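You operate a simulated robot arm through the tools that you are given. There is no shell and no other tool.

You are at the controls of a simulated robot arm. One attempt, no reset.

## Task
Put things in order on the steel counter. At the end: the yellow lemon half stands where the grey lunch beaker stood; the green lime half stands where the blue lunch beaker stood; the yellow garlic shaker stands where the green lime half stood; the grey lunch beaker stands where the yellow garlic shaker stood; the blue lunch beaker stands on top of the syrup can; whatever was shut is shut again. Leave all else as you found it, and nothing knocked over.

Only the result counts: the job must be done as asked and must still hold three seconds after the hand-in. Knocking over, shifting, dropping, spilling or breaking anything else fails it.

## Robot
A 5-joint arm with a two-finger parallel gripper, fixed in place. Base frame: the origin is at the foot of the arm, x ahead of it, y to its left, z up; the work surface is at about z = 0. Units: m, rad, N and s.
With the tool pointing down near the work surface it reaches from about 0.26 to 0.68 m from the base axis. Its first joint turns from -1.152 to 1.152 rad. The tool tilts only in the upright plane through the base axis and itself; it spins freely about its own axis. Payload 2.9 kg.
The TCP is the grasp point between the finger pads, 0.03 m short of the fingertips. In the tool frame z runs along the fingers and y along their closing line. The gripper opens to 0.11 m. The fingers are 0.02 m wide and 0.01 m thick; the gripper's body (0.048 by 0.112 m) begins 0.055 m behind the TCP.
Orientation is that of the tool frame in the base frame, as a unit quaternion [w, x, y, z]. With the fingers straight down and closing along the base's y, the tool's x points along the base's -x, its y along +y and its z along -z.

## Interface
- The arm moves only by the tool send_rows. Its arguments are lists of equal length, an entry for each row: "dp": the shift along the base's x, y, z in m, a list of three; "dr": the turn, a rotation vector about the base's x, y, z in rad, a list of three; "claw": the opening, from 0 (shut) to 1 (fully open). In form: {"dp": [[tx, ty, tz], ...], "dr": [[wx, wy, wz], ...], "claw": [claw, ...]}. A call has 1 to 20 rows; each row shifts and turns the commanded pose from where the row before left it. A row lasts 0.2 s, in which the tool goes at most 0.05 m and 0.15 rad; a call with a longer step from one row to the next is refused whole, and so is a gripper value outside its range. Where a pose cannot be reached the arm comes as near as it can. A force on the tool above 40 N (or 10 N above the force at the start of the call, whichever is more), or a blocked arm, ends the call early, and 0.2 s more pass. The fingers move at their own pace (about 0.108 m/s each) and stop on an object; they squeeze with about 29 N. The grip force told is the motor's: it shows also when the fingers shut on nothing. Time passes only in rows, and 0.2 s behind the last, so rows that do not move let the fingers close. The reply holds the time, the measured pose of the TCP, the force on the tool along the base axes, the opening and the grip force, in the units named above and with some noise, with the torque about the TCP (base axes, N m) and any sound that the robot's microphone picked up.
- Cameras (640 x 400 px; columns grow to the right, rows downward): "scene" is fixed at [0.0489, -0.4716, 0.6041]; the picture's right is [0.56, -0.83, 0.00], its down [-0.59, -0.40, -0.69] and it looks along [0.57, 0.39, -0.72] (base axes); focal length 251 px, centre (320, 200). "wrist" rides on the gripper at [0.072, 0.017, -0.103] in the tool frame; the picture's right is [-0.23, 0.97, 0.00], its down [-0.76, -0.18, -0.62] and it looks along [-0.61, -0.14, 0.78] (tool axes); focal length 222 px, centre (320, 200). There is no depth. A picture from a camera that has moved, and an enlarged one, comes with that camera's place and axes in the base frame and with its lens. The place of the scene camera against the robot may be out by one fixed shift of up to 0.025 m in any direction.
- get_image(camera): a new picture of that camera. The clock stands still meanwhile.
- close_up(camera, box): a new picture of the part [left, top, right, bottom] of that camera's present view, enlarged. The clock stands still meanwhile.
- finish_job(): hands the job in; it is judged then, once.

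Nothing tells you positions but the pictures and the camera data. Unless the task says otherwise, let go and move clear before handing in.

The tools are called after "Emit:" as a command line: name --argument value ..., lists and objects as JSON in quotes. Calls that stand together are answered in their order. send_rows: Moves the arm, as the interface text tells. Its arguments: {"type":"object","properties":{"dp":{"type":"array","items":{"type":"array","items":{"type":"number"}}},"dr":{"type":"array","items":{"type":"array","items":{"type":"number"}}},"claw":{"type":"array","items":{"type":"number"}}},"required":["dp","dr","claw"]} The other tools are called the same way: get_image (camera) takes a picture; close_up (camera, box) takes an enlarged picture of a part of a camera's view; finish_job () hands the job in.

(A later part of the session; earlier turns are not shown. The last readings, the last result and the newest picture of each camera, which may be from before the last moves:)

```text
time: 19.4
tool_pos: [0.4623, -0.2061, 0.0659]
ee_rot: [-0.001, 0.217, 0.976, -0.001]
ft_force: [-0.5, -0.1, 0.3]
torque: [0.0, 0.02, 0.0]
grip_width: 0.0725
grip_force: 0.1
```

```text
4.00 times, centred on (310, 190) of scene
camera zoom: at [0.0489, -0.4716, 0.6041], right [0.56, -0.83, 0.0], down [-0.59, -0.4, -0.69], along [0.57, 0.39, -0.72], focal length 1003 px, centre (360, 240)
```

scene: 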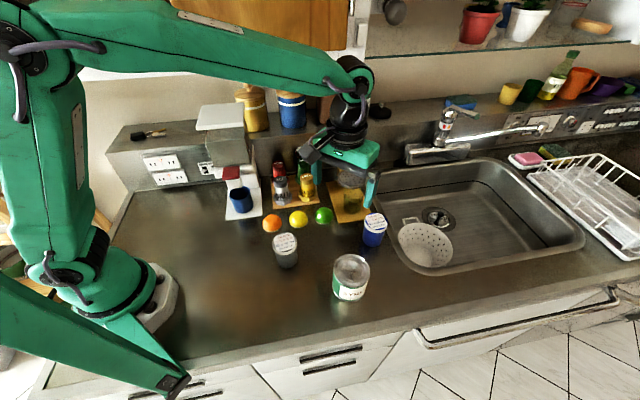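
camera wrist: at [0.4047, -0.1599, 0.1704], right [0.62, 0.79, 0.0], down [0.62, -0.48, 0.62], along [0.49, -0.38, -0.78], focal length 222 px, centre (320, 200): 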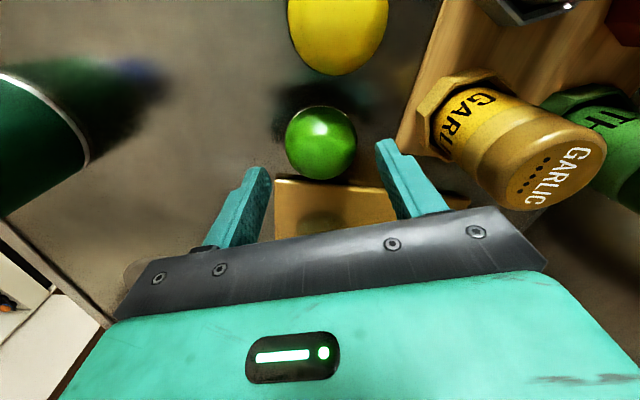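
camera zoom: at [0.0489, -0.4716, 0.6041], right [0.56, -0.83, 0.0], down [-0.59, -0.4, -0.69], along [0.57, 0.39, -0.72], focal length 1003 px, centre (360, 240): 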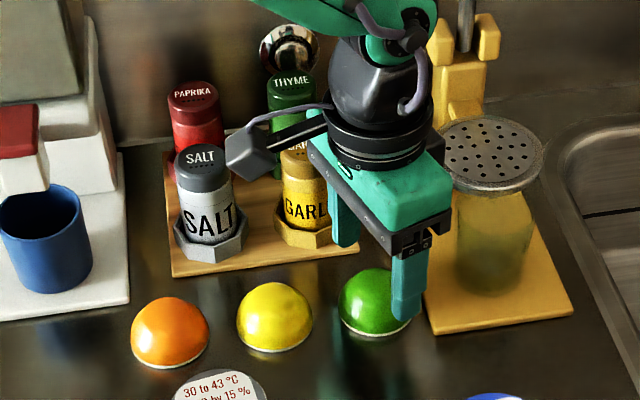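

The lime sits centred between the fingers at about (0.4645,−0.2065). I go down to z≈0.034, with fingertips just above the counter.

Emit:
send_rows --dp '[[0, 0, -0.014], [0, 0, -0.01], [0, 0, -0.006], [0, 0, 0]]' --dr '[[0, 0, 0], [0, 0, 0], [0, 0, 0], [0, 0, 0]]' --claw '[0.66, 0.66, 0.66, 0.66]'

Emit:
close_up --camera "scene" --box '[270, 160, 370, 240]'

Emit:
get_image --camera "wrist"

```text
time: 20.4
tool_pos: [0.4613, -0.2062, 0.0362]
ee_rot: [0.001, 0.216, 0.976, 0.0]
ft_force: [0.0, 0.1, -1.0]
torque: [-0.02, 0.01, 0.01]
grip_width: 0.0723
grip_force: 0.1
```

```text
5.00 times, centred on (320, 200) of scene
camera zoom: at [0.0489, -0.4716, 0.6041], right [0.56, -0.83, 0.0], down [-0.59, -0.4, -0.69], along [0.57, 0.39, -0.72], focal length 1253 px, centre (320, 200)
```

zoom: 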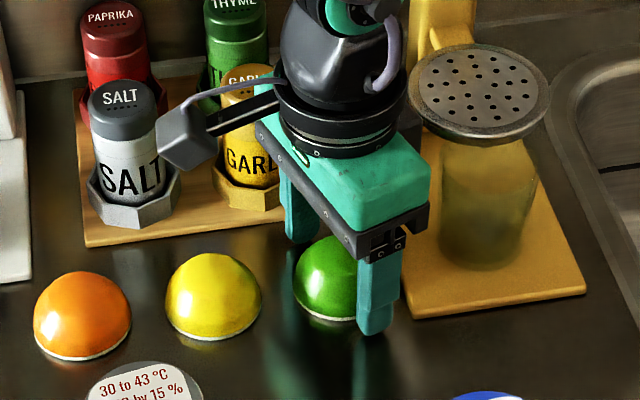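

```text
taken
camera wrist: at [0.4042, -0.1594, 0.1396], right [0.62, 0.79, 0.0], down [0.62, -0.48, 0.62], along [0.49, -0.38, -0.78], focal length 222 px, centre (320, 200)
```

wrist: 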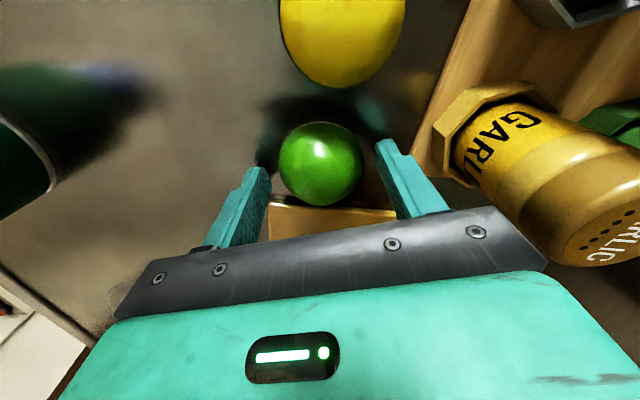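

The fingertips are about 6 mm above the counter, so I lower 2.5 mm more and close on the lime.

Emit:
send_rows --dp '[[0, 0, -0.0025], [0, 0, 0], [0, 0, 0], [0, 0, 0], [0, 0, 0]]' --dr '[[0, 0, 0], [0, 0, 0], [0, 0, 0], [0, 0, 0], [0, 0, 0]]' --claw '[0.66, 0.6, 0.5, 0.3, 0.0]'

Emit:
get_image --camera "wrist"

Emit:
close_up --camera "scene" --box '[270, 160, 370, 240]'

```text
time: 21.6
tool_pos: [0.4613, -0.2059, 0.0318]
ee_rot: [0.001, 0.216, 0.976, 0.0]
ft_force: [0.3, 0.3, 0.6]
torque: [-0.04, 0.0, -0.01]
grip_width: 0.0559
grip_force: 28.9
```

```text
taken
camera wrist: at [0.4038, -0.1594, 0.1371], right [0.62, 0.79, 0.0], down [0.62, -0.48, 0.62], along [0.49, -0.38, -0.78], focal length 222 px, centre (320, 200)
```

wrist: 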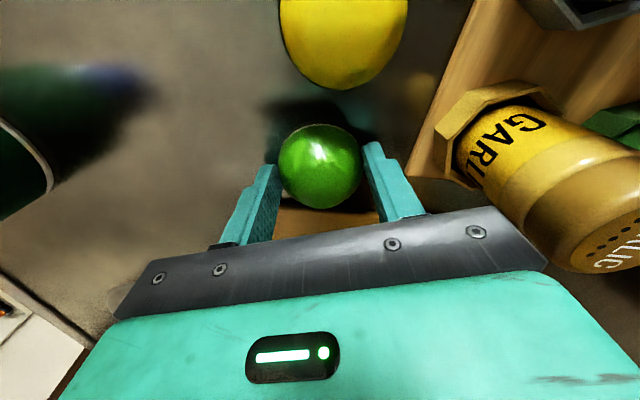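

```text
5.00 times, centred on (320, 200) of scene
camera zoom: at [0.0489, -0.4716, 0.6041], right [0.56, -0.83, 0.0], down [-0.59, -0.4, -0.69], along [0.57, 0.39, -0.72], focal length 1253 px, centre (320, 200)
```

zoom: 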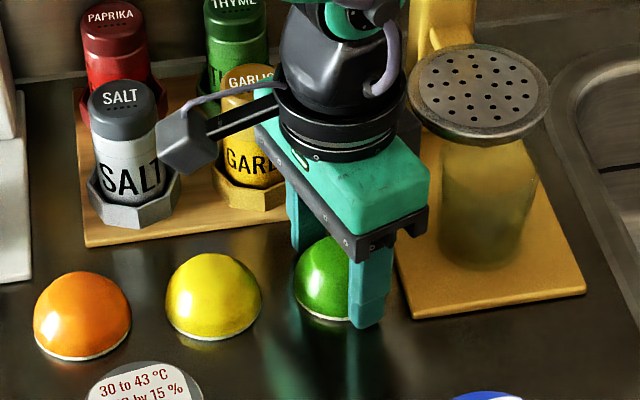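

The lime is held (width 0.056), with its centre at about (0.464,−0.207). I lift it high, pass wide of the metal disc, and go over the former blue-beaker spot.

Emit:
send_rows --dp '[[0, 0, 0.01], [0, 0, 0.025], [0, 0, 0.035], [0, 0, 0.035], [0, 0, 0.035], [0, 0, 0.03], [0, 0, 0]]' --dr '[[0, 0, 0], [0, 0, 0], [0, 0, 0], [0, 0, 0], [0, 0, 0], [0, 0, 0], [0, 0, 0]]' --claw '[0, 0, 0, 0, 0, 0, 0]'

Emit:
send_rows --dp '[[-0.008, -0.018, 0], [-0.015, -0.03, 0], [-0.007, -0.03, 0], [0.007, -0.03, 0], [0.016, -0.03, 0], [0.0128, -0.0192, 0], [0, 0, 0]]' --dr '[[0, 0, 0], [0, 0, 0], [0, 0, 0], [0, 0, 0], [0, 0, 0], [0, 0, 0], [0, 0, 0]]' --claw '[0, 0, 0, 0, 0, 0, 0]'

Emit:
get_image --camera "wrist"

Emit:
close_up --camera "scene" --box '[250, 140, 410, 260]'

```text
time: 23.2
tool_pos: [0.4601, -0.2057, 0.204]
ee_rot: [0.0, 0.216, 0.976, 0.0]
ft_force: [0.0, -0.6, -0.9]
torque: [0.02, 0.0, 0.0]
grip_width: 0.0559
grip_force: 29.3
```

```text
time: 24.8
tool_pos: [0.4675, -0.3635, 0.2033]
ee_rot: [0.001, 0.216, 0.976, 0.0]
ft_force: [-1.1, -0.3, -0.6]
torque: [0.0, 0.0, 0.04]
grip_width: 0.0558
grip_force: 28.9
```

```text
taken
camera wrist: at [0.41, -0.3176, 0.3079], right [0.62, 0.79, 0.0], down [0.62, -0.48, 0.62], along [0.49, -0.38, -0.78], focal length 222 px, centre (320, 200)
```

wrist: 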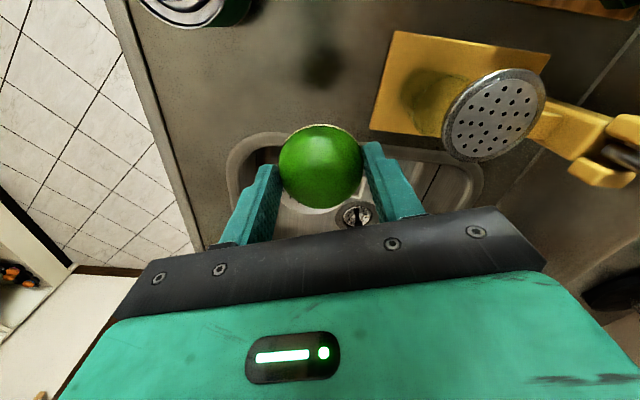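

```text
3.33 times, centred on (330, 200) of scene
camera zoom: at [0.0489, -0.4716, 0.6041], right [0.56, -0.83, 0.0], down [-0.59, -0.4, -0.69], along [0.57, 0.39, -0.72], focal length 836 px, centre (287, 200)
```

zoom: 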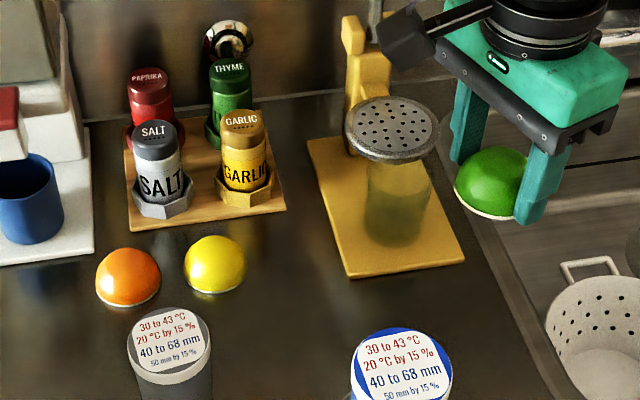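

The lime hangs over the blue beaker's old spot with its centre at about (0.470,−0.365). I descend to just above the counter, then settle it in small steps.

Emit:
send_rows --dp '[[0, 0, -0.03], [0, 0, -0.04], [0, 0, -0.04], [0, 0, -0.035], [0, 0, -0.018], [0, 0, 0]]' --dr '[[0, 0, 0], [0, 0, 0], [0, 0, 0], [0, 0, 0], [0, 0, 0], [0, 0, 0]]' --claw '[0, 0, 0, 0, 0, 0]'

Emit:
send_rows --dp '[[0, 0, -0.003], [0, 0, 0]]' --dr '[[0, 0, 0], [0, 0, 0]]' --claw '[0, 0]'

Emit:
send_rows --dp '[[0, 0, -0.0015], [0, 0, 0]]' --dr '[[0, 0, 0], [0, 0, 0]]' --claw '[0, 0]'

Emit:
close_up --camera "scene" --box '[330, 180, 410, 260]'

```text
time: 26.2
tool_pos: [0.4683, -0.3628, 0.0382]
ee_rot: [0.0, 0.217, 0.976, 0.0]
ft_force: [-0.5, -0.5, -0.9]
torque: [0.02, -0.01, -0.02]
grip_width: 0.0557
grip_force: 29.2
```

```text
time: 26.8
tool_pos: [0.4689, -0.3635, 0.036]
ee_rot: [0.0, 0.216, 0.976, 0.0]
ft_force: [0.7, 0.2, -0.3]
torque: [0.0, 0.04, -0.01]
grip_width: 0.0558
grip_force: 29.3
```

```text
time: 27.4
tool_pos: [0.4689, -0.3622, 0.0344]
ee_rot: [0.0, 0.217, 0.976, 0.0]
ft_force: [0.5, 0.2, -0.8]
torque: [0.01, -0.02, -0.01]
grip_width: 0.0561
grip_force: 28.9
```

```text
5.00 times, centred on (370, 220) of scene
camera zoom: at [0.0489, -0.4716, 0.6041], right [0.56, -0.83, 0.0], down [-0.59, -0.4, -0.69], along [0.57, 0.39, -0.72], focal length 1253 px, centre (70, 100)
```

zoom: 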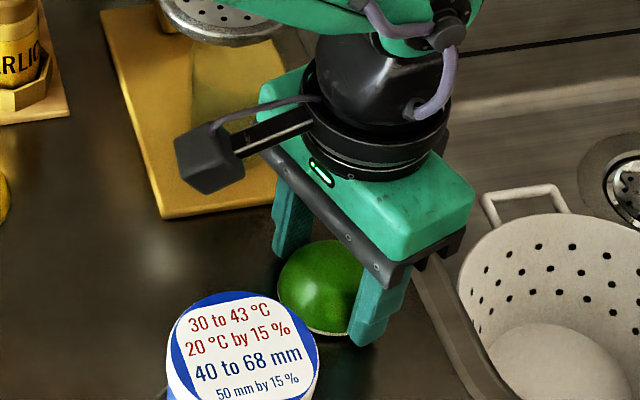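

No contact force yet; I lower it 1 mm at a time.

Emit:
send_rows --dp '[[0, 0, -0.001], [0, 0, 0]]' --dr '[[0, 0, 0], [0, 0, 0]]' --claw '[0, 0]'

Emit:
send_rows --dp '[[0, 0, -0.001], [0, 0, 0]]' --dr '[[0, 0, 0], [0, 0, 0]]' --claw '[0, 0]'

```text
time: 28.0
tool_pos: [0.4694, -0.3623, 0.035]
ee_rot: [0.0, 0.216, 0.976, -0.001]
ft_force: [0.0, 0.0, -0.2]
torque: [0.0, -0.01, 0.0]
grip_width: 0.0559
grip_force: 29.4
```

```text
time: 28.6
tool_pos: [0.4689, -0.362, 0.0334]
ee_rot: [0.0, 0.217, 0.976, 0.0]
ft_force: [-0.6, 0.1, 0.7]
torque: [0.0, 0.04, -0.03]
grip_width: 0.0559
grip_force: 29.2
```

Contact is about to begin. I make a tiny correction toward the target and continue down.

Emit:
send_rows --dp '[[-0.0015, -0.0012, 0], [0, 0, -0.001], [0, 0, 0]]' --dr '[[0, 0, 0], [0, 0, 0], [0, 0, 0]]' --claw '[0, 0, 0]'

Emit:
send_rows --dp '[[0, 0, -0.001], [0, 0, 0]]' --dr '[[0, 0, 0], [0, 0, 0]]' --claw '[0, 0]'

```text
time: 29.4
tool_pos: [0.4679, -0.3642, 0.0322]
ee_rot: [0.0, 0.217, 0.976, 0.001]
ft_force: [-0.3, -0.6, -0.6]
torque: [-0.03, -0.01, -0.01]
grip_width: 0.0558
grip_force: 28.8
```

```text
time: 30.0
tool_pos: [0.4673, -0.3632, 0.0322]
ee_rot: [0.0, 0.217, 0.976, 0.0]
ft_force: [-0.4, 0.9, 4.1]
torque: [0.15, 0.02, 0.05]
grip_width: 0.0559
grip_force: 29.4
```

Light contact with the counter (about 4 N). I open the fingers slowly and check the lime.

Emit:
send_rows --dp '[[0, 0, 0], [0, 0, 0], [0, 0, 0]]' --dr '[[0, 0, 0], [0, 0, 0], [0, 0, 0]]' --claw '[0.55, 0.62, 0.7]'

Emit:
get_image --camera "wrist"

Emit:
close_up --camera "scene" --box '[330, 180, 410, 260]'

```text
time: 30.8
tool_pos: [0.4667, -0.3643, 0.0313]
ee_rot: [0.0, 0.217, 0.976, 0.0]
ft_force: [-0.9, 0.0, -0.4]
torque: [0.0, -0.05, -0.02]
grip_width: 0.0772
grip_force: 0.0
```

```text
taken
camera wrist: at [0.4091, -0.3178, 0.1365], right [0.62, 0.79, 0.0], down [0.62, -0.48, 0.62], along [0.49, -0.38, -0.78], focal length 222 px, centre (320, 200)
```

wrist: 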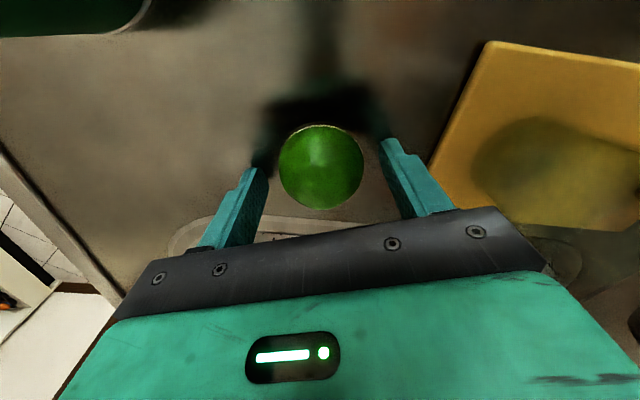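

```text
5.00 times, centred on (370, 220) of scene
camera zoom: at [0.0489, -0.4716, 0.6041], right [0.56, -0.83, 0.0], down [-0.59, -0.4, -0.69], along [0.57, 0.39, -0.72], focal length 1253 px, centre (70, 100)
```

zoom: 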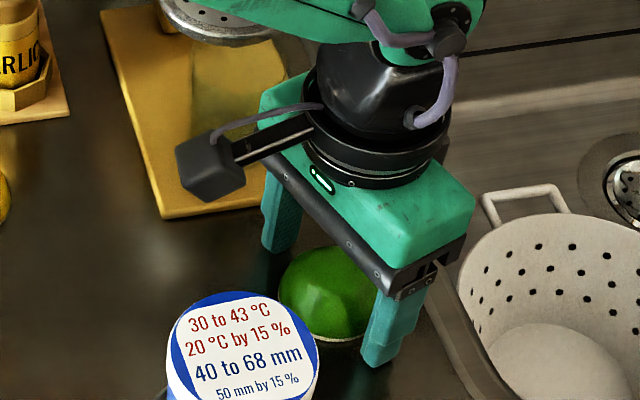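

The lime half stands flat on the spot. I rise straight up and check it from above.

Emit:
send_rows --dp '[[0, 0, 0.015], [0, 0, 0.035], [0, 0, 0.04], [0, 0, 0.04], [0, 0, 0.04], [0, 0, 0]]' --dr '[[0, 0, 0], [0, 0, 0], [0, 0, 0], [0, 0, 0], [0, 0, 0], [0, 0, 0]]' --claw '[0.7, 0.7, 0.7, 0.7, 0.7, 0.7]'

Emit:
close_up --camera "wrist" --box '[230, 20, 410, 200]'

Emit:
close_up --camera "scene" --box '[250, 140, 410, 260]'

```text
time: 32.2
tool_pos: [0.4658, -0.364, 0.2033]
ee_rot: [0.0, 0.216, 0.976, -0.001]
ft_force: [-0.4, -0.5, 0.1]
torque: [0.0, 0.03, 0.01]
grip_width: 0.0772
grip_force: 0.0
```

```text
2.22 times, centred on (320, 110) of wrist
camera zoom: at [0.4084, -0.3174, 0.3073], right [0.62, 0.79, 0.0], down [0.62, -0.48, 0.62], along [0.49, -0.38, -0.78], focal length 494 px, centre (320, 400)
```

zoom: 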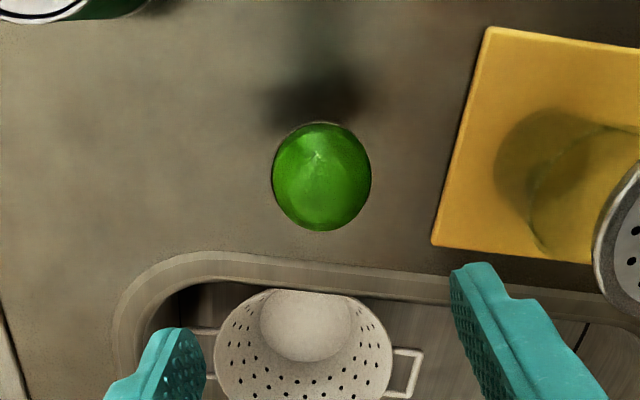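

```text
3.33 times, centred on (330, 200) of scene
camera zoom: at [0.0489, -0.4716, 0.6041], right [0.56, -0.83, 0.0], down [-0.59, -0.4, -0.69], along [0.57, 0.39, -0.72], focal length 836 px, centre (287, 200)
```

zoom: 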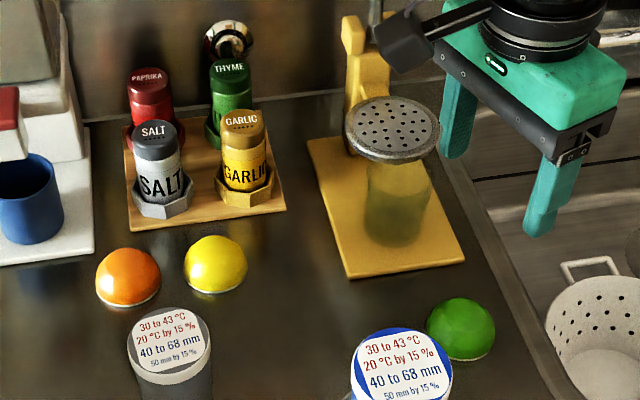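

The lime is right where the blue beaker stood (the scene view agrees within about 2 mm). Next is the garlic shaker at about (0.499,−0.117): I go above it with the gripper turned back to closing along y.

Emit:
send_rows --dp '[[-0.012, 0.038, 0.002], [-0.012, 0.038, 0.002], [-0.012, 0.038, 0.002], [0.0173, 0.0333, 0.002], [0.0173, 0.0333, 0.002], [0.0173, 0.0333, 0], [0.0173, 0.0333, 0], [0, 0, 0]]' --dr '[[0, 0, 0.0623], [0, 0, 0.0623], [0, 0, 0.0623], [0, 0, 0.0623], [0, 0, 0.0623], [0, 0, 0.0623], [0, 0, 0.0625], [0, 0, 0]]' --claw '[0.7, 0.7, 0.7, 0.65, 0.62, 0.6, 0.6, 0.6]'

Emit:
get_image --camera "wrist"

Emit:
close_up --camera "wrist" --box '[230, 20, 450, 200]'

Emit:
close_up --camera "scene" --box '[260, 100, 380, 220]'

```text
time: 34.2
tool_pos: [0.4854, -0.1501, 0.2109]
ee_rot: [-0.003, 0.036, 0.999, 0.001]
ft_force: [-0.3, 1.0, 0.2]
torque: [0.02, 0.01, -0.01]
grip_width: 0.066
grip_force: 0.1
stopped in row 8: the arm was blocked; the commanded pose is now the measured one
```

```text
taken
camera wrist: at [0.4153, -0.1282, 0.3159], right [0.29, 0.96, 0.0], down [0.75, -0.23, 0.62], along [0.59, -0.18, -0.79], focal length 222 px, centre (320, 200)
```

wrist: 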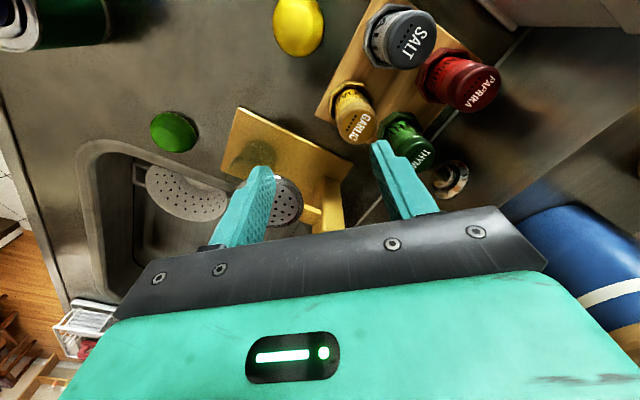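

```text
2.22 times, centred on (340, 110) of wrist
camera zoom: at [0.4153, -0.1282, 0.3159], right [0.29, 0.96, 0.0], down [0.75, -0.23, 0.62], along [0.59, -0.18, -0.79], focal length 494 px, centre (276, 400)
```

zoom: 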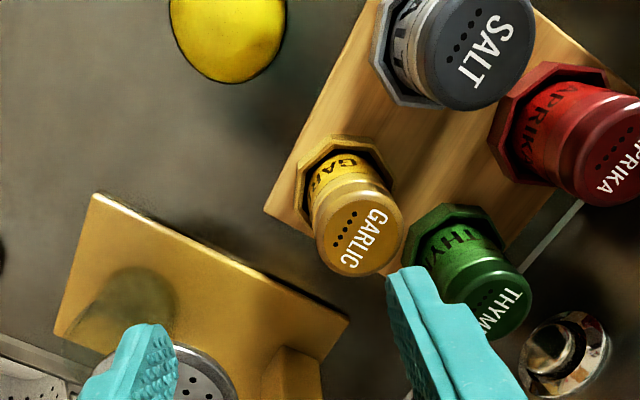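

```text
3.33 times, centred on (320, 160) of scene
camera zoom: at [0.0493, -0.4715, 0.604], right [0.56, -0.83, 0.0], down [-0.59, -0.4, -0.7], along [0.57, 0.39, -0.72], focal length 836 px, centre (320, 333)
```

zoom: 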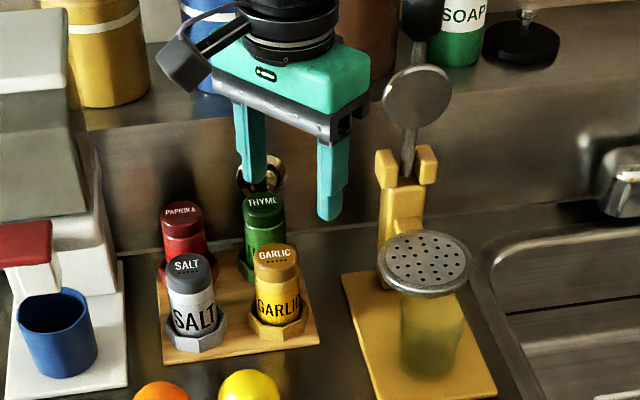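

The arm was blocked at (0.485,−0.150,0.211) with hardly any force on the tool, so something else is stopping it, perhaps a link. I look at the whole scene before moving on.

Emit:
get_image --camera "scene"

Emit:
close_up --camera "scene" --box '[0, 0, 400, 160]'

Emit:
close_up --camera "scene" --box '[220, 60, 380, 180]'

```text
taken
```

scene: 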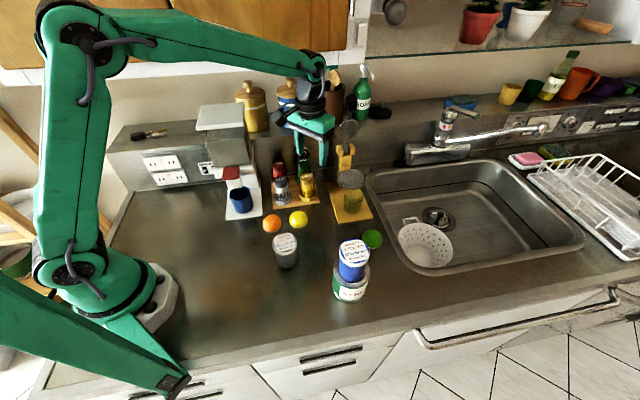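

```text
1.60 times, centred on (200, 80) of scene
camera zoom: at [0.0493, -0.4715, 0.604], right [0.56, -0.83, 0.0], down [-0.59, -0.4, -0.7], along [0.57, 0.39, -0.72], focal length 401 px, centre (512, 392)
```

zoom: 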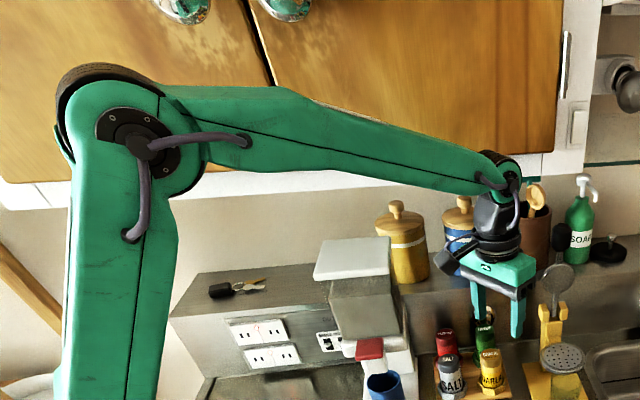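

```text
3.33 times, centred on (300, 120) of scene
camera zoom: at [0.0493, -0.4715, 0.604], right [0.56, -0.83, 0.0], down [-0.59, -0.4, -0.7], along [0.57, 0.39, -0.72], focal length 836 px, centre (387, 467)
```

zoom: 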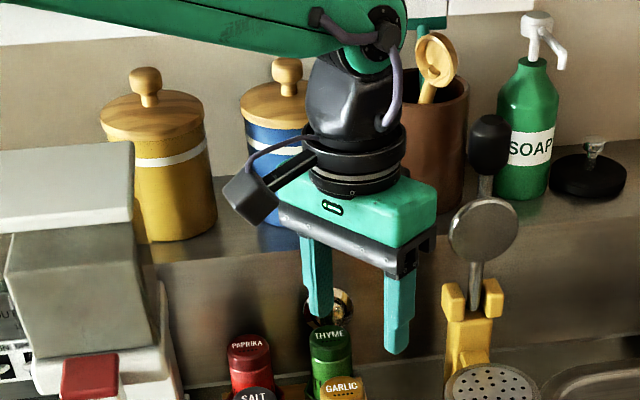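

Nothing visible touches the arm, and the tool force is near zero. I try a very small move to see whether it is really obstructed.

Emit:
send_rows --dp '[[0.002, 0.005, 0], [0, 0, 0]]' --dr '[[0, 0, 0], [0, 0, 0]]' --claw '[0.6, 0.6]'

```text
time: 34.8
tool_pos: [0.4857, -0.1502, 0.2102]
ee_rot: [-0.003, 0.041, 0.999, 0.001]
ft_force: [0.3, 0.0, 0.0]
torque: [-0.04, -0.02, 0.05]
grip_width: 0.0659
grip_force: 0.1
```

The arm hardly moved toward +y. I test backing off and up a little to see whether it moves freely that way.

Emit:
send_rows --dp '[[-0.004, -0.01, 0], [-0.004, -0.01, 0], [0, 0, 0]]' --dr '[[0, 0, 0], [0, 0, 0], [0, 0, 0]]' --claw '[0.6, 0.6, 0.6]'

Emit:
get_image --camera "scene"

Emit:
get_image --camera "wrist"

```text
time: 35.6
tool_pos: [0.4796, -0.1636, 0.2096]
ee_rot: [-0.002, 0.033, 0.999, 0.001]
ft_force: [0.8, -0.3, 0.0]
torque: [0.02, 0.0, 0.01]
grip_width: 0.0661
grip_force: 0.0
```

```text
taken
```

scene: 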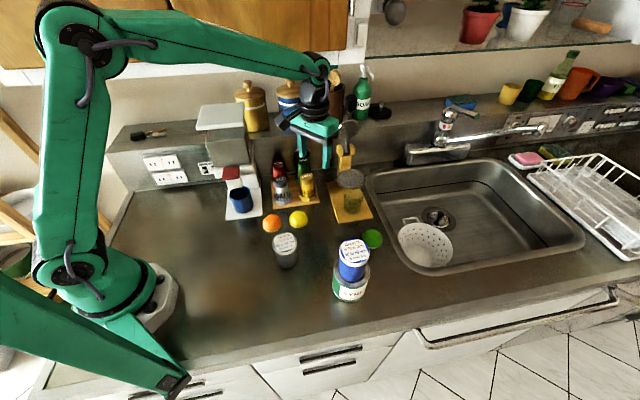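

```text
taken
camera wrist: at [0.4101, -0.1417, 0.3145], right [0.29, 0.96, 0.0], down [0.75, -0.23, 0.62], along [0.59, -0.18, -0.79], focal length 222 px, centre (320, 200)
```

wrist: 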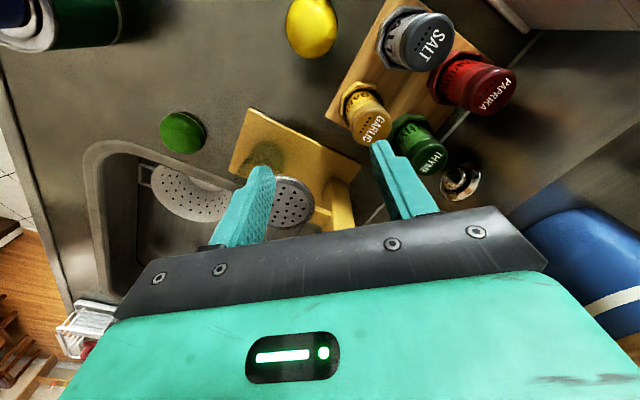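

Backing off works freely. The wrist joint (top ≈0.455 at this height) evidently hit the front of the overhead cabinet. I'll therefore reach the garlic low, under the cabinet and from the side, with the gripper turned to −90° (closing along x). First I retreat and turn.

Emit:
send_rows --dp '[[-0.02, -0.012, 0], [-0.02, -0.012, 0], [0, 0, 0], [0, 0, 0], [0, 0, 0], [0, 0, 0], [0, 0, 0], [0, 0, 0], [0, 0, 0], [0, 0, 0], [0, 0, 0], [0, 0, 0]]' --dr '[[0, 0, -0.1367], [0, 0, -0.1367], [0, 0, -0.1367], [0, 0, -0.1367], [0, 0, -0.1367], [0, 0, -0.1367], [0, 0, -0.1367], [0, 0, -0.1367], [0, 0, -0.1367], [0, 0, -0.1367], [0, 0, -0.1367], [0, 0, 0]]' --claw '[0.6, 0.6, 0.6, 0.6, 0.6, 0.6, 0.6, 0.6, 0.6, 0.6, 0.6, 0.6]'

Emit:
get_image --camera "wrist"

Emit:
get_image --camera "scene"

```text
time: 38.2
tool_pos: [0.4381, -0.1876, 0.2093]
ee_rot: [-0.001, 0.707, 0.707, -0.002]
ft_force: [-0.3, 0.3, 0.2]
torque: [0.02, 0.01, 0.01]
grip_width: 0.0659
grip_force: 0.1
```

```text
taken
camera wrist: at [0.4575, -0.1151, 0.3147], right [0.97, -0.23, 0.0], down [-0.18, -0.76, 0.62], along [-0.14, -0.61, -0.78], focal length 222 px, centre (320, 200)
```

wrist: 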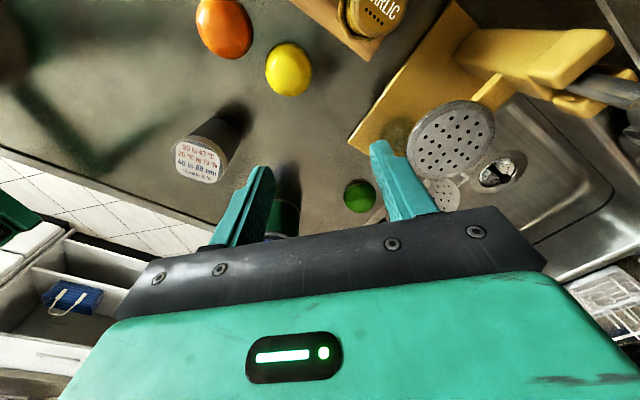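

```text
taken
```

scene: 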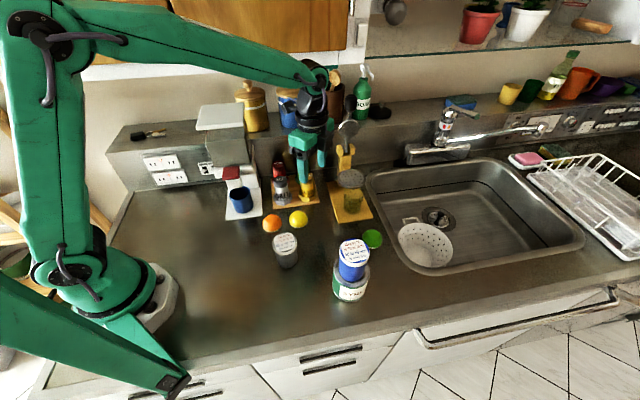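

Turned to −90° at (0.438,−0.188). I descend here over free counter to z≈0.075, where the wrist will pass well below the cabinet.

Emit:
send_rows --dp '[[0, 0.002, -0.035], [0, 0.002, -0.035], [0.001, 0.002, -0.035], [0.001, 0.001, -0.03], [0, 0, 0]]' --dr '[[0, 0, 0], [0, 0, 0], [0, 0, 0], [0, 0, 0], [0, 0, 0]]' --claw '[0.62, 0.62, 0.62, 0.62, 0.62]'

Emit:
close_up --camera "scene" --box '[240, 80, 400, 240]'

Emit:
get_image --camera "wrist"

```text
time: 39.4
tool_pos: [0.442, -0.1834, 0.072]
ee_rot: [-0.001, 0.707, 0.708, -0.001]
ft_force: [-0.2, -0.3, -0.4]
torque: [-0.04, 0.04, 0.01]
grip_width: 0.0684
grip_force: 0.1
```

```text
2.50 times, centred on (320, 160) of scene
camera zoom: at [0.0489, -0.4716, 0.6041], right [0.56, -0.83, 0.0], down [-0.59, -0.4, -0.69], along [0.57, 0.39, -0.72], focal length 627 px, centre (320, 300)
```

zoom: 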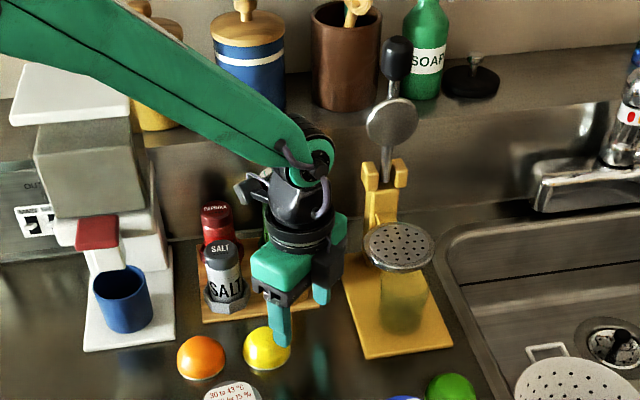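

```text
taken
camera wrist: at [0.4595, -0.1099, 0.177], right [0.97, -0.23, 0.0], down [-0.18, -0.76, 0.62], along [-0.14, -0.61, -0.78], focal length 222 px, centre (320, 200)
```

wrist: 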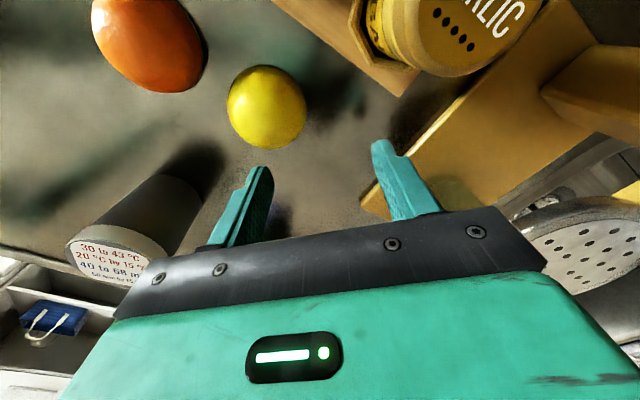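

The gripper is low and clear of everything. I slide over to (0.499,−0.165), in front of the garlic, and look.

Emit:
send_rows --dp '[[0.019, 0.006, 0.001], [0.019, 0.006, 0.001], [0.019, 0.006, 0.001], [0, 0, 0]]' --dr '[[0, 0, 0], [0, 0, 0], [0, 0, 0], [0, 0, 0]]' --claw '[0.62, 0.62, 0.62, 0.62]'

Emit:
close_up --camera "scene" --box '[250, 110, 380, 230]'

Emit:
get_image --camera "wrist"

```text
time: 40.4
tool_pos: [0.4986, -0.1643, 0.0778]
ee_rot: [0.0, 0.708, 0.706, 0.0]
ft_force: [0.3, 0.0, -0.2]
torque: [-0.02, 0.01, -0.01]
grip_width: 0.0682
grip_force: 0.1
```

```text
3.33 times, centred on (315, 170) of scene
camera zoom: at [0.0489, -0.4716, 0.6041], right [0.56, -0.83, 0.0], down [-0.59, -0.4, -0.69], along [0.57, 0.39, -0.72], focal length 836 px, centre (337, 300)
```

zoom: 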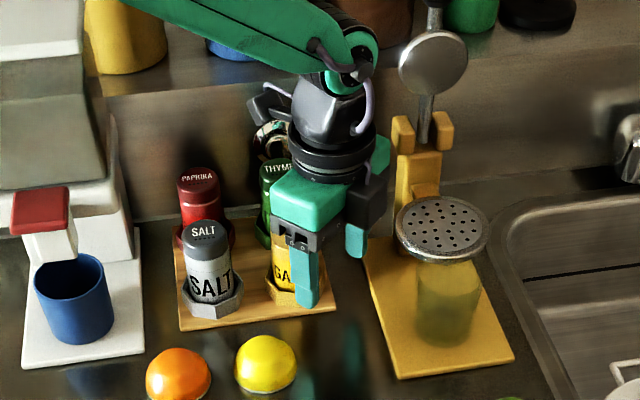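

```text
taken
camera wrist: at [0.5164, -0.0909, 0.183], right [0.97, -0.23, 0.0], down [-0.18, -0.76, 0.62], along [-0.14, -0.61, -0.78], focal length 222 px, centre (320, 200)
```

wrist: 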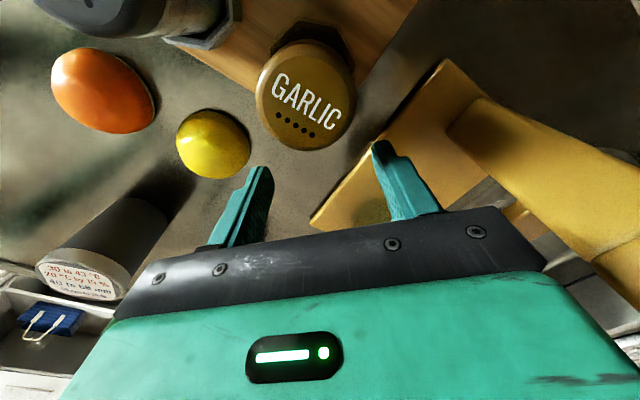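

The garlic cap triangulates to about (0.505,−0.113) with its top near 0.085. I lower to z≈0.067, align x, and slide in with a finger on each side.

Emit:
send_rows --dp '[[0.006, 0, -0.011], [0, 0.012, 0], [0, 0.012, 0], [0, 0, 0]]' --dr '[[0, 0, 0], [0, 0, 0], [0, 0, 0], [0, 0, 0]]' --claw '[0.62, 0.62, 0.62, 0.62]'

Emit:
get_image --camera "wrist"

Emit:
close_up --camera "scene" --box '[260, 130, 360, 220]'

```text
time: 41.4
tool_pos: [0.5054, -0.1391, 0.0674]
ee_rot: [0.0, 0.707, 0.707, 0.0]
ft_force: [-0.8, 0.0, -0.8]
torque: [0.0, 0.02, 0.02]
grip_width: 0.0682
grip_force: 0.1
```

```text
taken
camera wrist: at [0.5233, -0.0667, 0.1722], right [0.97, -0.23, 0.0], down [-0.18, -0.76, 0.62], along [-0.14, -0.61, -0.78], focal length 222 px, centre (320, 200)
```

wrist: 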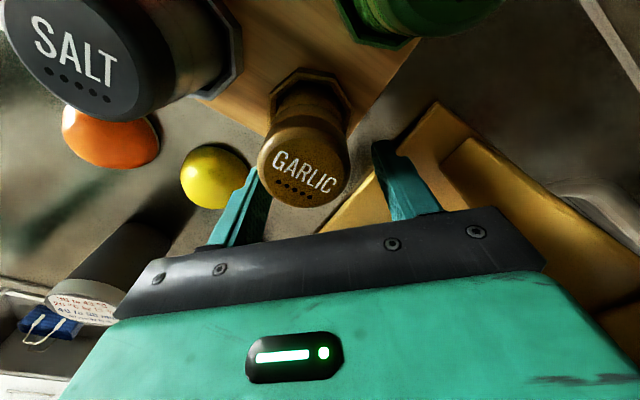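

```text
4.44 times, centred on (310, 175) of scene
camera zoom: at [0.0489, -0.4716, 0.6041], right [0.56, -0.83, 0.0], down [-0.59, -0.4, -0.69], along [0.57, 0.39, -0.72], focal length 1114 px, centre (364, 311)
```

zoom: 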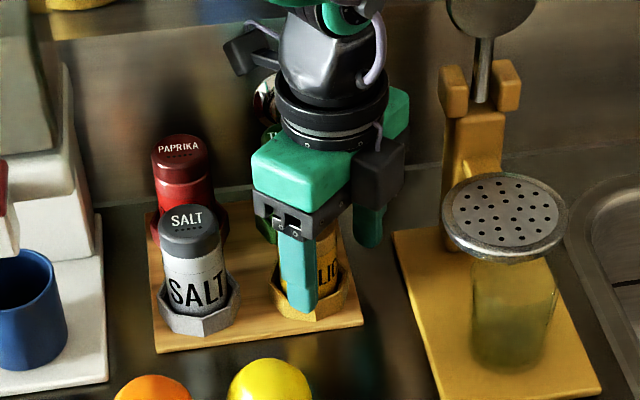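

Aligned: the garlic is at (0.5046,−0.112). I slide the last 26 mm in.

Emit:
send_rows --dp '[[-0.0005, 0.01, 0], [0, 0.01, 0], [0, 0.0065, 0], [0, 0, 0]]' --dr '[[0, 0, 0], [0, 0, 0], [0, 0, 0], [0, 0, 0]]' --claw '[0.62, 0.62, 0.62, 0.62]'

Emit:
get_image --camera "wrist"

Emit:
close_up --camera "scene" --box '[260, 130, 360, 220]'

```text
time: 42.4
tool_pos: [0.5042, -0.1129, 0.0671]
ee_rot: [-0.001, 0.707, 0.707, 0.0]
ft_force: [-0.1, 1.5, 0.0]
torque: [-0.01, 0.01, -0.02]
grip_width: 0.0681
grip_force: 0.1
```

```text
taken
camera wrist: at [0.5219, -0.0405, 0.1718], right [0.97, -0.23, 0.0], down [-0.18, -0.76, 0.62], along [-0.14, -0.61, -0.78], focal length 222 px, centre (320, 200)
```

wrist: 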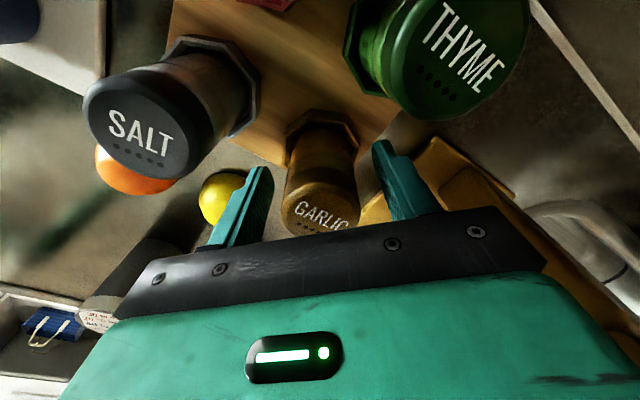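

```text
4.44 times, centred on (310, 175) of scene
camera zoom: at [0.0489, -0.4716, 0.6041], right [0.56, -0.83, 0.0], down [-0.59, -0.4, -0.69], along [0.57, 0.39, -0.72], focal length 1114 px, centre (364, 311)
```

zoom: 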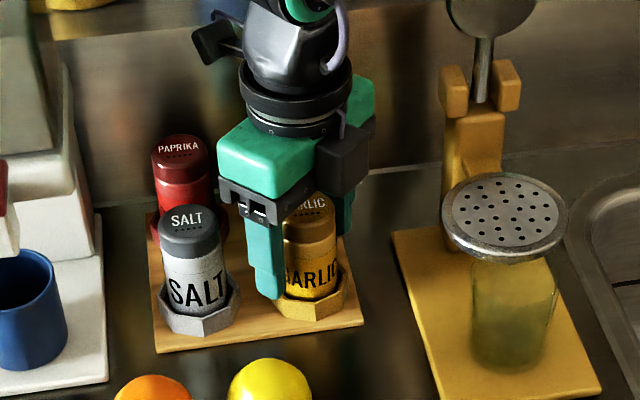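

The garlic stands between the fingers, with nothing else touched. I close the gripper.

Emit:
send_rows --dp '[[0, 0, 0], [0, 0, 0], [0, 0, 0], [0, 0, 0]]' --dr '[[0, 0, 0], [0, 0, 0], [0, 0, 0], [0, 0, 0]]' --claw '[0.5, 0.4, 0.2, 0.0]'

Emit:
get_image --camera "wrist"

Emit:
close_up --camera "scene" --box '[260, 130, 360, 220]'

```text
time: 43.4
tool_pos: [0.5027, -0.1128, 0.0669]
ee_rot: [0.0, 0.707, 0.708, 0.001]
ft_force: [-0.4, 0.0, 0.5]
torque: [-0.01, 0.0, -0.02]
grip_width: 0.0411
grip_force: 29.0
```

```text
taken
camera wrist: at [0.5219, -0.0406, 0.1718], right [0.97, -0.23, 0.0], down [-0.18, -0.76, 0.62], along [-0.14, -0.61, -0.78], focal length 222 px, centre (320, 200)
```

wrist: 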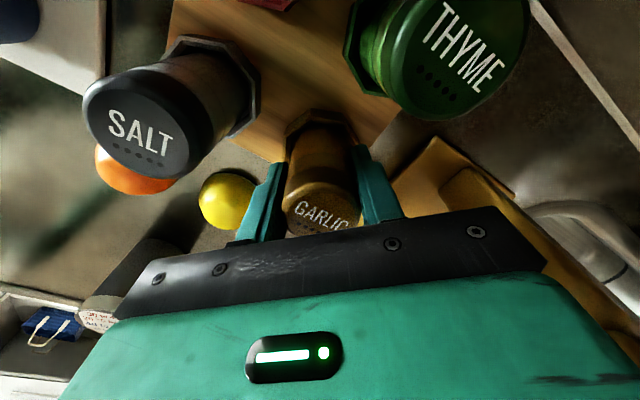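

```text
4.44 times, centred on (310, 175) of scene
camera zoom: at [0.0489, -0.4716, 0.6041], right [0.56, -0.83, 0.0], down [-0.59, -0.4, -0.69], along [0.57, 0.39, -0.72], focal length 1114 px, centre (364, 311)
```

zoom: 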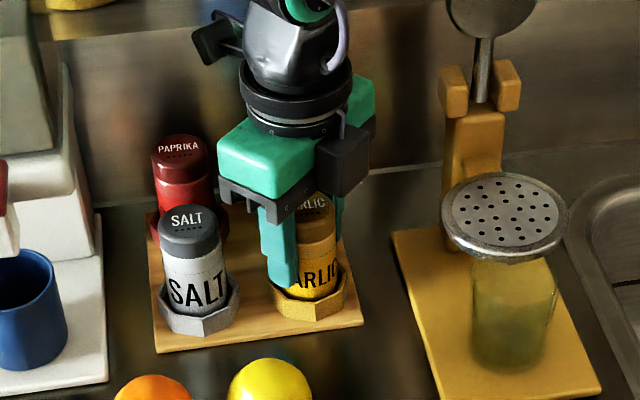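

Held with width 0.041 at about (0.504,−0.1125). I lift by 2 cm and look at whether the octagonal foot comes along.

Emit:
send_rows --dp '[[0, 0, 0.005], [0, 0, 0.007], [0, 0, 0.008], [0, 0, 0]]' --dr '[[0, 0, 0], [0, 0, 0], [0, 0, 0], [0, 0, 0]]' --claw '[0, 0, 0, 0]'

Emit:
get_image --camera "wrist"

Emit:
close_up --camera "scene" --box '[260, 130, 360, 220]'

```text
time: 44.4
tool_pos: [0.503, -0.1131, 0.0866]
ee_rot: [0.0, 0.707, 0.707, 0.0]
ft_force: [-0.2, 0.3, -1.2]
torque: [0.0, 0.0, 0.01]
grip_width: 0.0405
grip_force: 28.8
```

```text
taken
camera wrist: at [0.521, -0.0403, 0.1918], right [0.97, -0.23, 0.0], down [-0.18, -0.76, 0.62], along [-0.14, -0.61, -0.78], focal length 222 px, centre (320, 200)
```

wrist: 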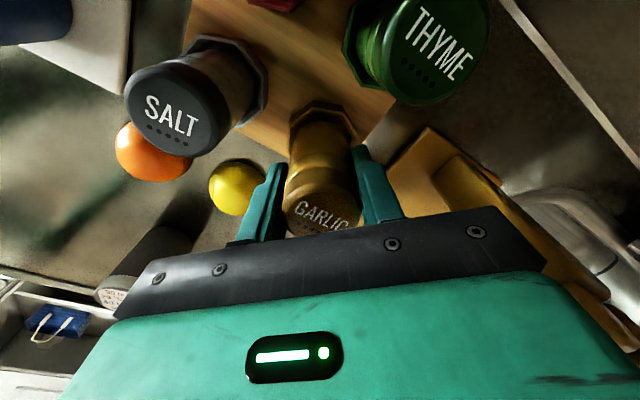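

```text
4.44 times, centred on (310, 175) of scene
camera zoom: at [0.0489, -0.4716, 0.6041], right [0.56, -0.83, 0.0], down [-0.59, -0.4, -0.69], along [0.57, 0.39, -0.72], focal length 1114 px, centre (364, 311)
```

zoom: 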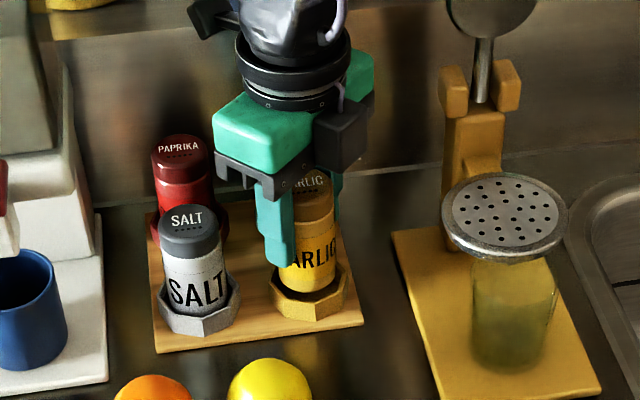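

The octagonal collar stays on the board: it is a socket. I lift 2.5 cm more to bring the shaker out of it, still under the cabinet, and look inside.

Emit:
send_rows --dp '[[0, 0, 0.008], [0, 0, 0.009], [0, 0, 0.008], [0, 0, 0]]' --dr '[[0, 0, 0], [0, 0, 0], [0, 0, 0], [0, 0, 0]]' --claw '[0, 0, 0, 0]'

Emit:
close_up --camera "scene" --box '[260, 130, 360, 220]'

Emit:
close_up --camera "wrist" --box '[240, 60, 400, 220]'

```text
time: 45.4
tool_pos: [0.5041, -0.1107, 0.1113]
ee_rot: [0.0, 0.707, 0.707, 0.0]
ft_force: [-0.9, 0.1, -1.1]
torque: [-0.02, 0.0, -0.01]
grip_width: 0.0407
grip_force: 28.4
```

```text
4.44 times, centred on (310, 175) of scene
camera zoom: at [0.0489, -0.4716, 0.6041], right [0.56, -0.83, 0.0], down [-0.59, -0.4, -0.69], along [0.57, 0.39, -0.72], focal length 1114 px, centre (364, 311)
```

zoom: 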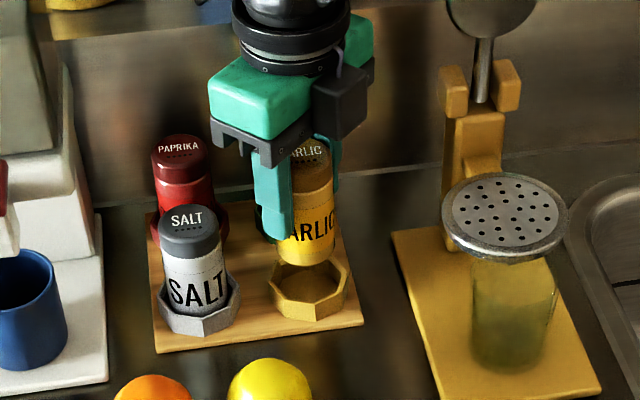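

```text
2.50 times, centred on (320, 140) of wrist
camera zoom: at [0.5218, -0.0395, 0.2164], right [0.97, -0.23, 0.0], down [-0.18, -0.76, 0.62], along [-0.14, -0.61, -0.78], focal length 555 px, centre (320, 350)
```

zoom: 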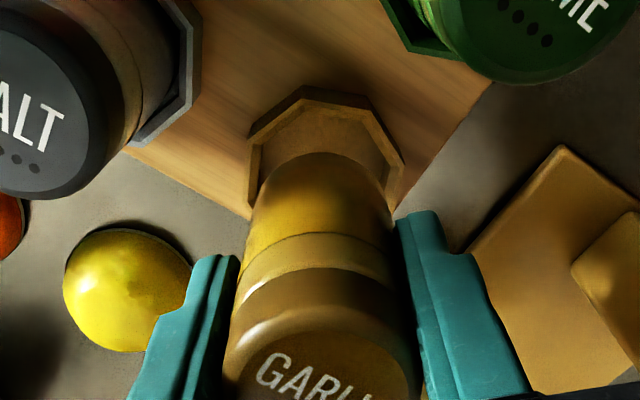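

The ring is an empty socket now, and the shaker is out of it with about 2.5 cm clearance. I draw the garlic back along −y, under the cabinet, to free space.

Emit:
send_rows --dp '[[0, -0.015, 0], [0, -0.02, 0], [-0.004, -0.02, 0], [-0.015, -0.013, 0], [-0.015, -0.008, 0.005], [0, 0, 0.02], [0, 0, 0.02], [0, 0, 0]]' --dr '[[0, 0, 0], [0, 0, 0], [0, 0, 0], [0, 0, 0], [0, 0, 0], [0, 0, 0], [0, 0, 0], [0, 0, 0]]' --claw '[0, 0, 0, 0, 0, 0, 0, 0]'

Emit:
send_rows --dp '[[0, -0.003, 0], [0, -0.003, 0], [0, -0.003, 0], [0, -0.003, 0], [0, -0.003, 0], [0, 0, 0], [0, 0, 0], [0, 0, 0]]' --dr '[[0, 0, 0.1496], [0, 0, 0.1496], [0, 0, 0.1496], [0, 0, 0.1496], [0, 0, 0.1496], [0, 0, 0.1496], [0, 0, 0.1496], [0, 0, 0]]' --claw '[0, 0, 0, 0, 0, 0, 0, 0]'

Emit:
get_image --camera "wrist"

Emit:
close_up --camera "scene" --box '[240, 120, 380, 240]'

```text
time: 47.2
tool_pos: [0.47, -0.1889, 0.1593]
ee_rot: [-0.001, 0.708, 0.707, 0.0]
ft_force: [-0.2, 0.9, -0.8]
torque: [-0.01, -0.01, 0.02]
grip_width: 0.0408
grip_force: 29.1
```

```text
time: 49.0
tool_pos: [0.4703, -0.2015, 0.1571]
ee_rot: [-0.004, 0.258, 0.966, 0.001]
ft_force: [-0.7, 0.4, -1.1]
torque: [0.0, 0.01, 0.03]
grip_width: 0.041
grip_force: 29.1
```

```text
taken
camera wrist: at [0.4173, -0.1523, 0.2626], right [0.68, 0.73, 0.0], down [0.58, -0.54, 0.62], along [0.45, -0.42, -0.79], focal length 222 px, centre (320, 200)
```

wrist: 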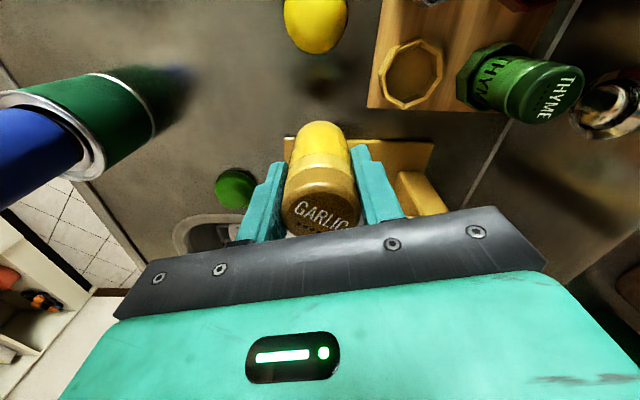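

```text
3.33 times, centred on (310, 180) of scene
camera zoom: at [0.0489, -0.4716, 0.6041], right [0.56, -0.83, 0.0], down [-0.59, -0.4, -0.69], along [0.57, 0.39, -0.72], focal length 836 px, centre (353, 267)
```

zoom: 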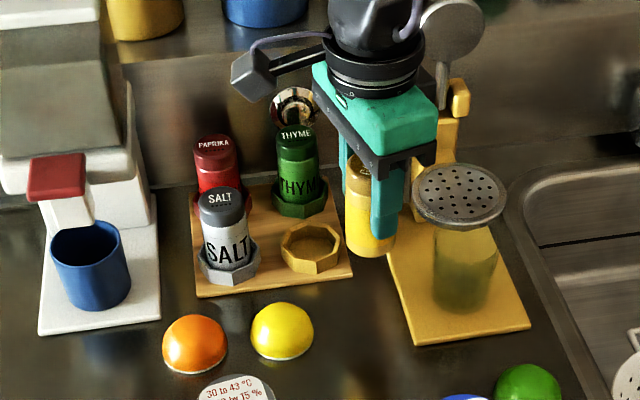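

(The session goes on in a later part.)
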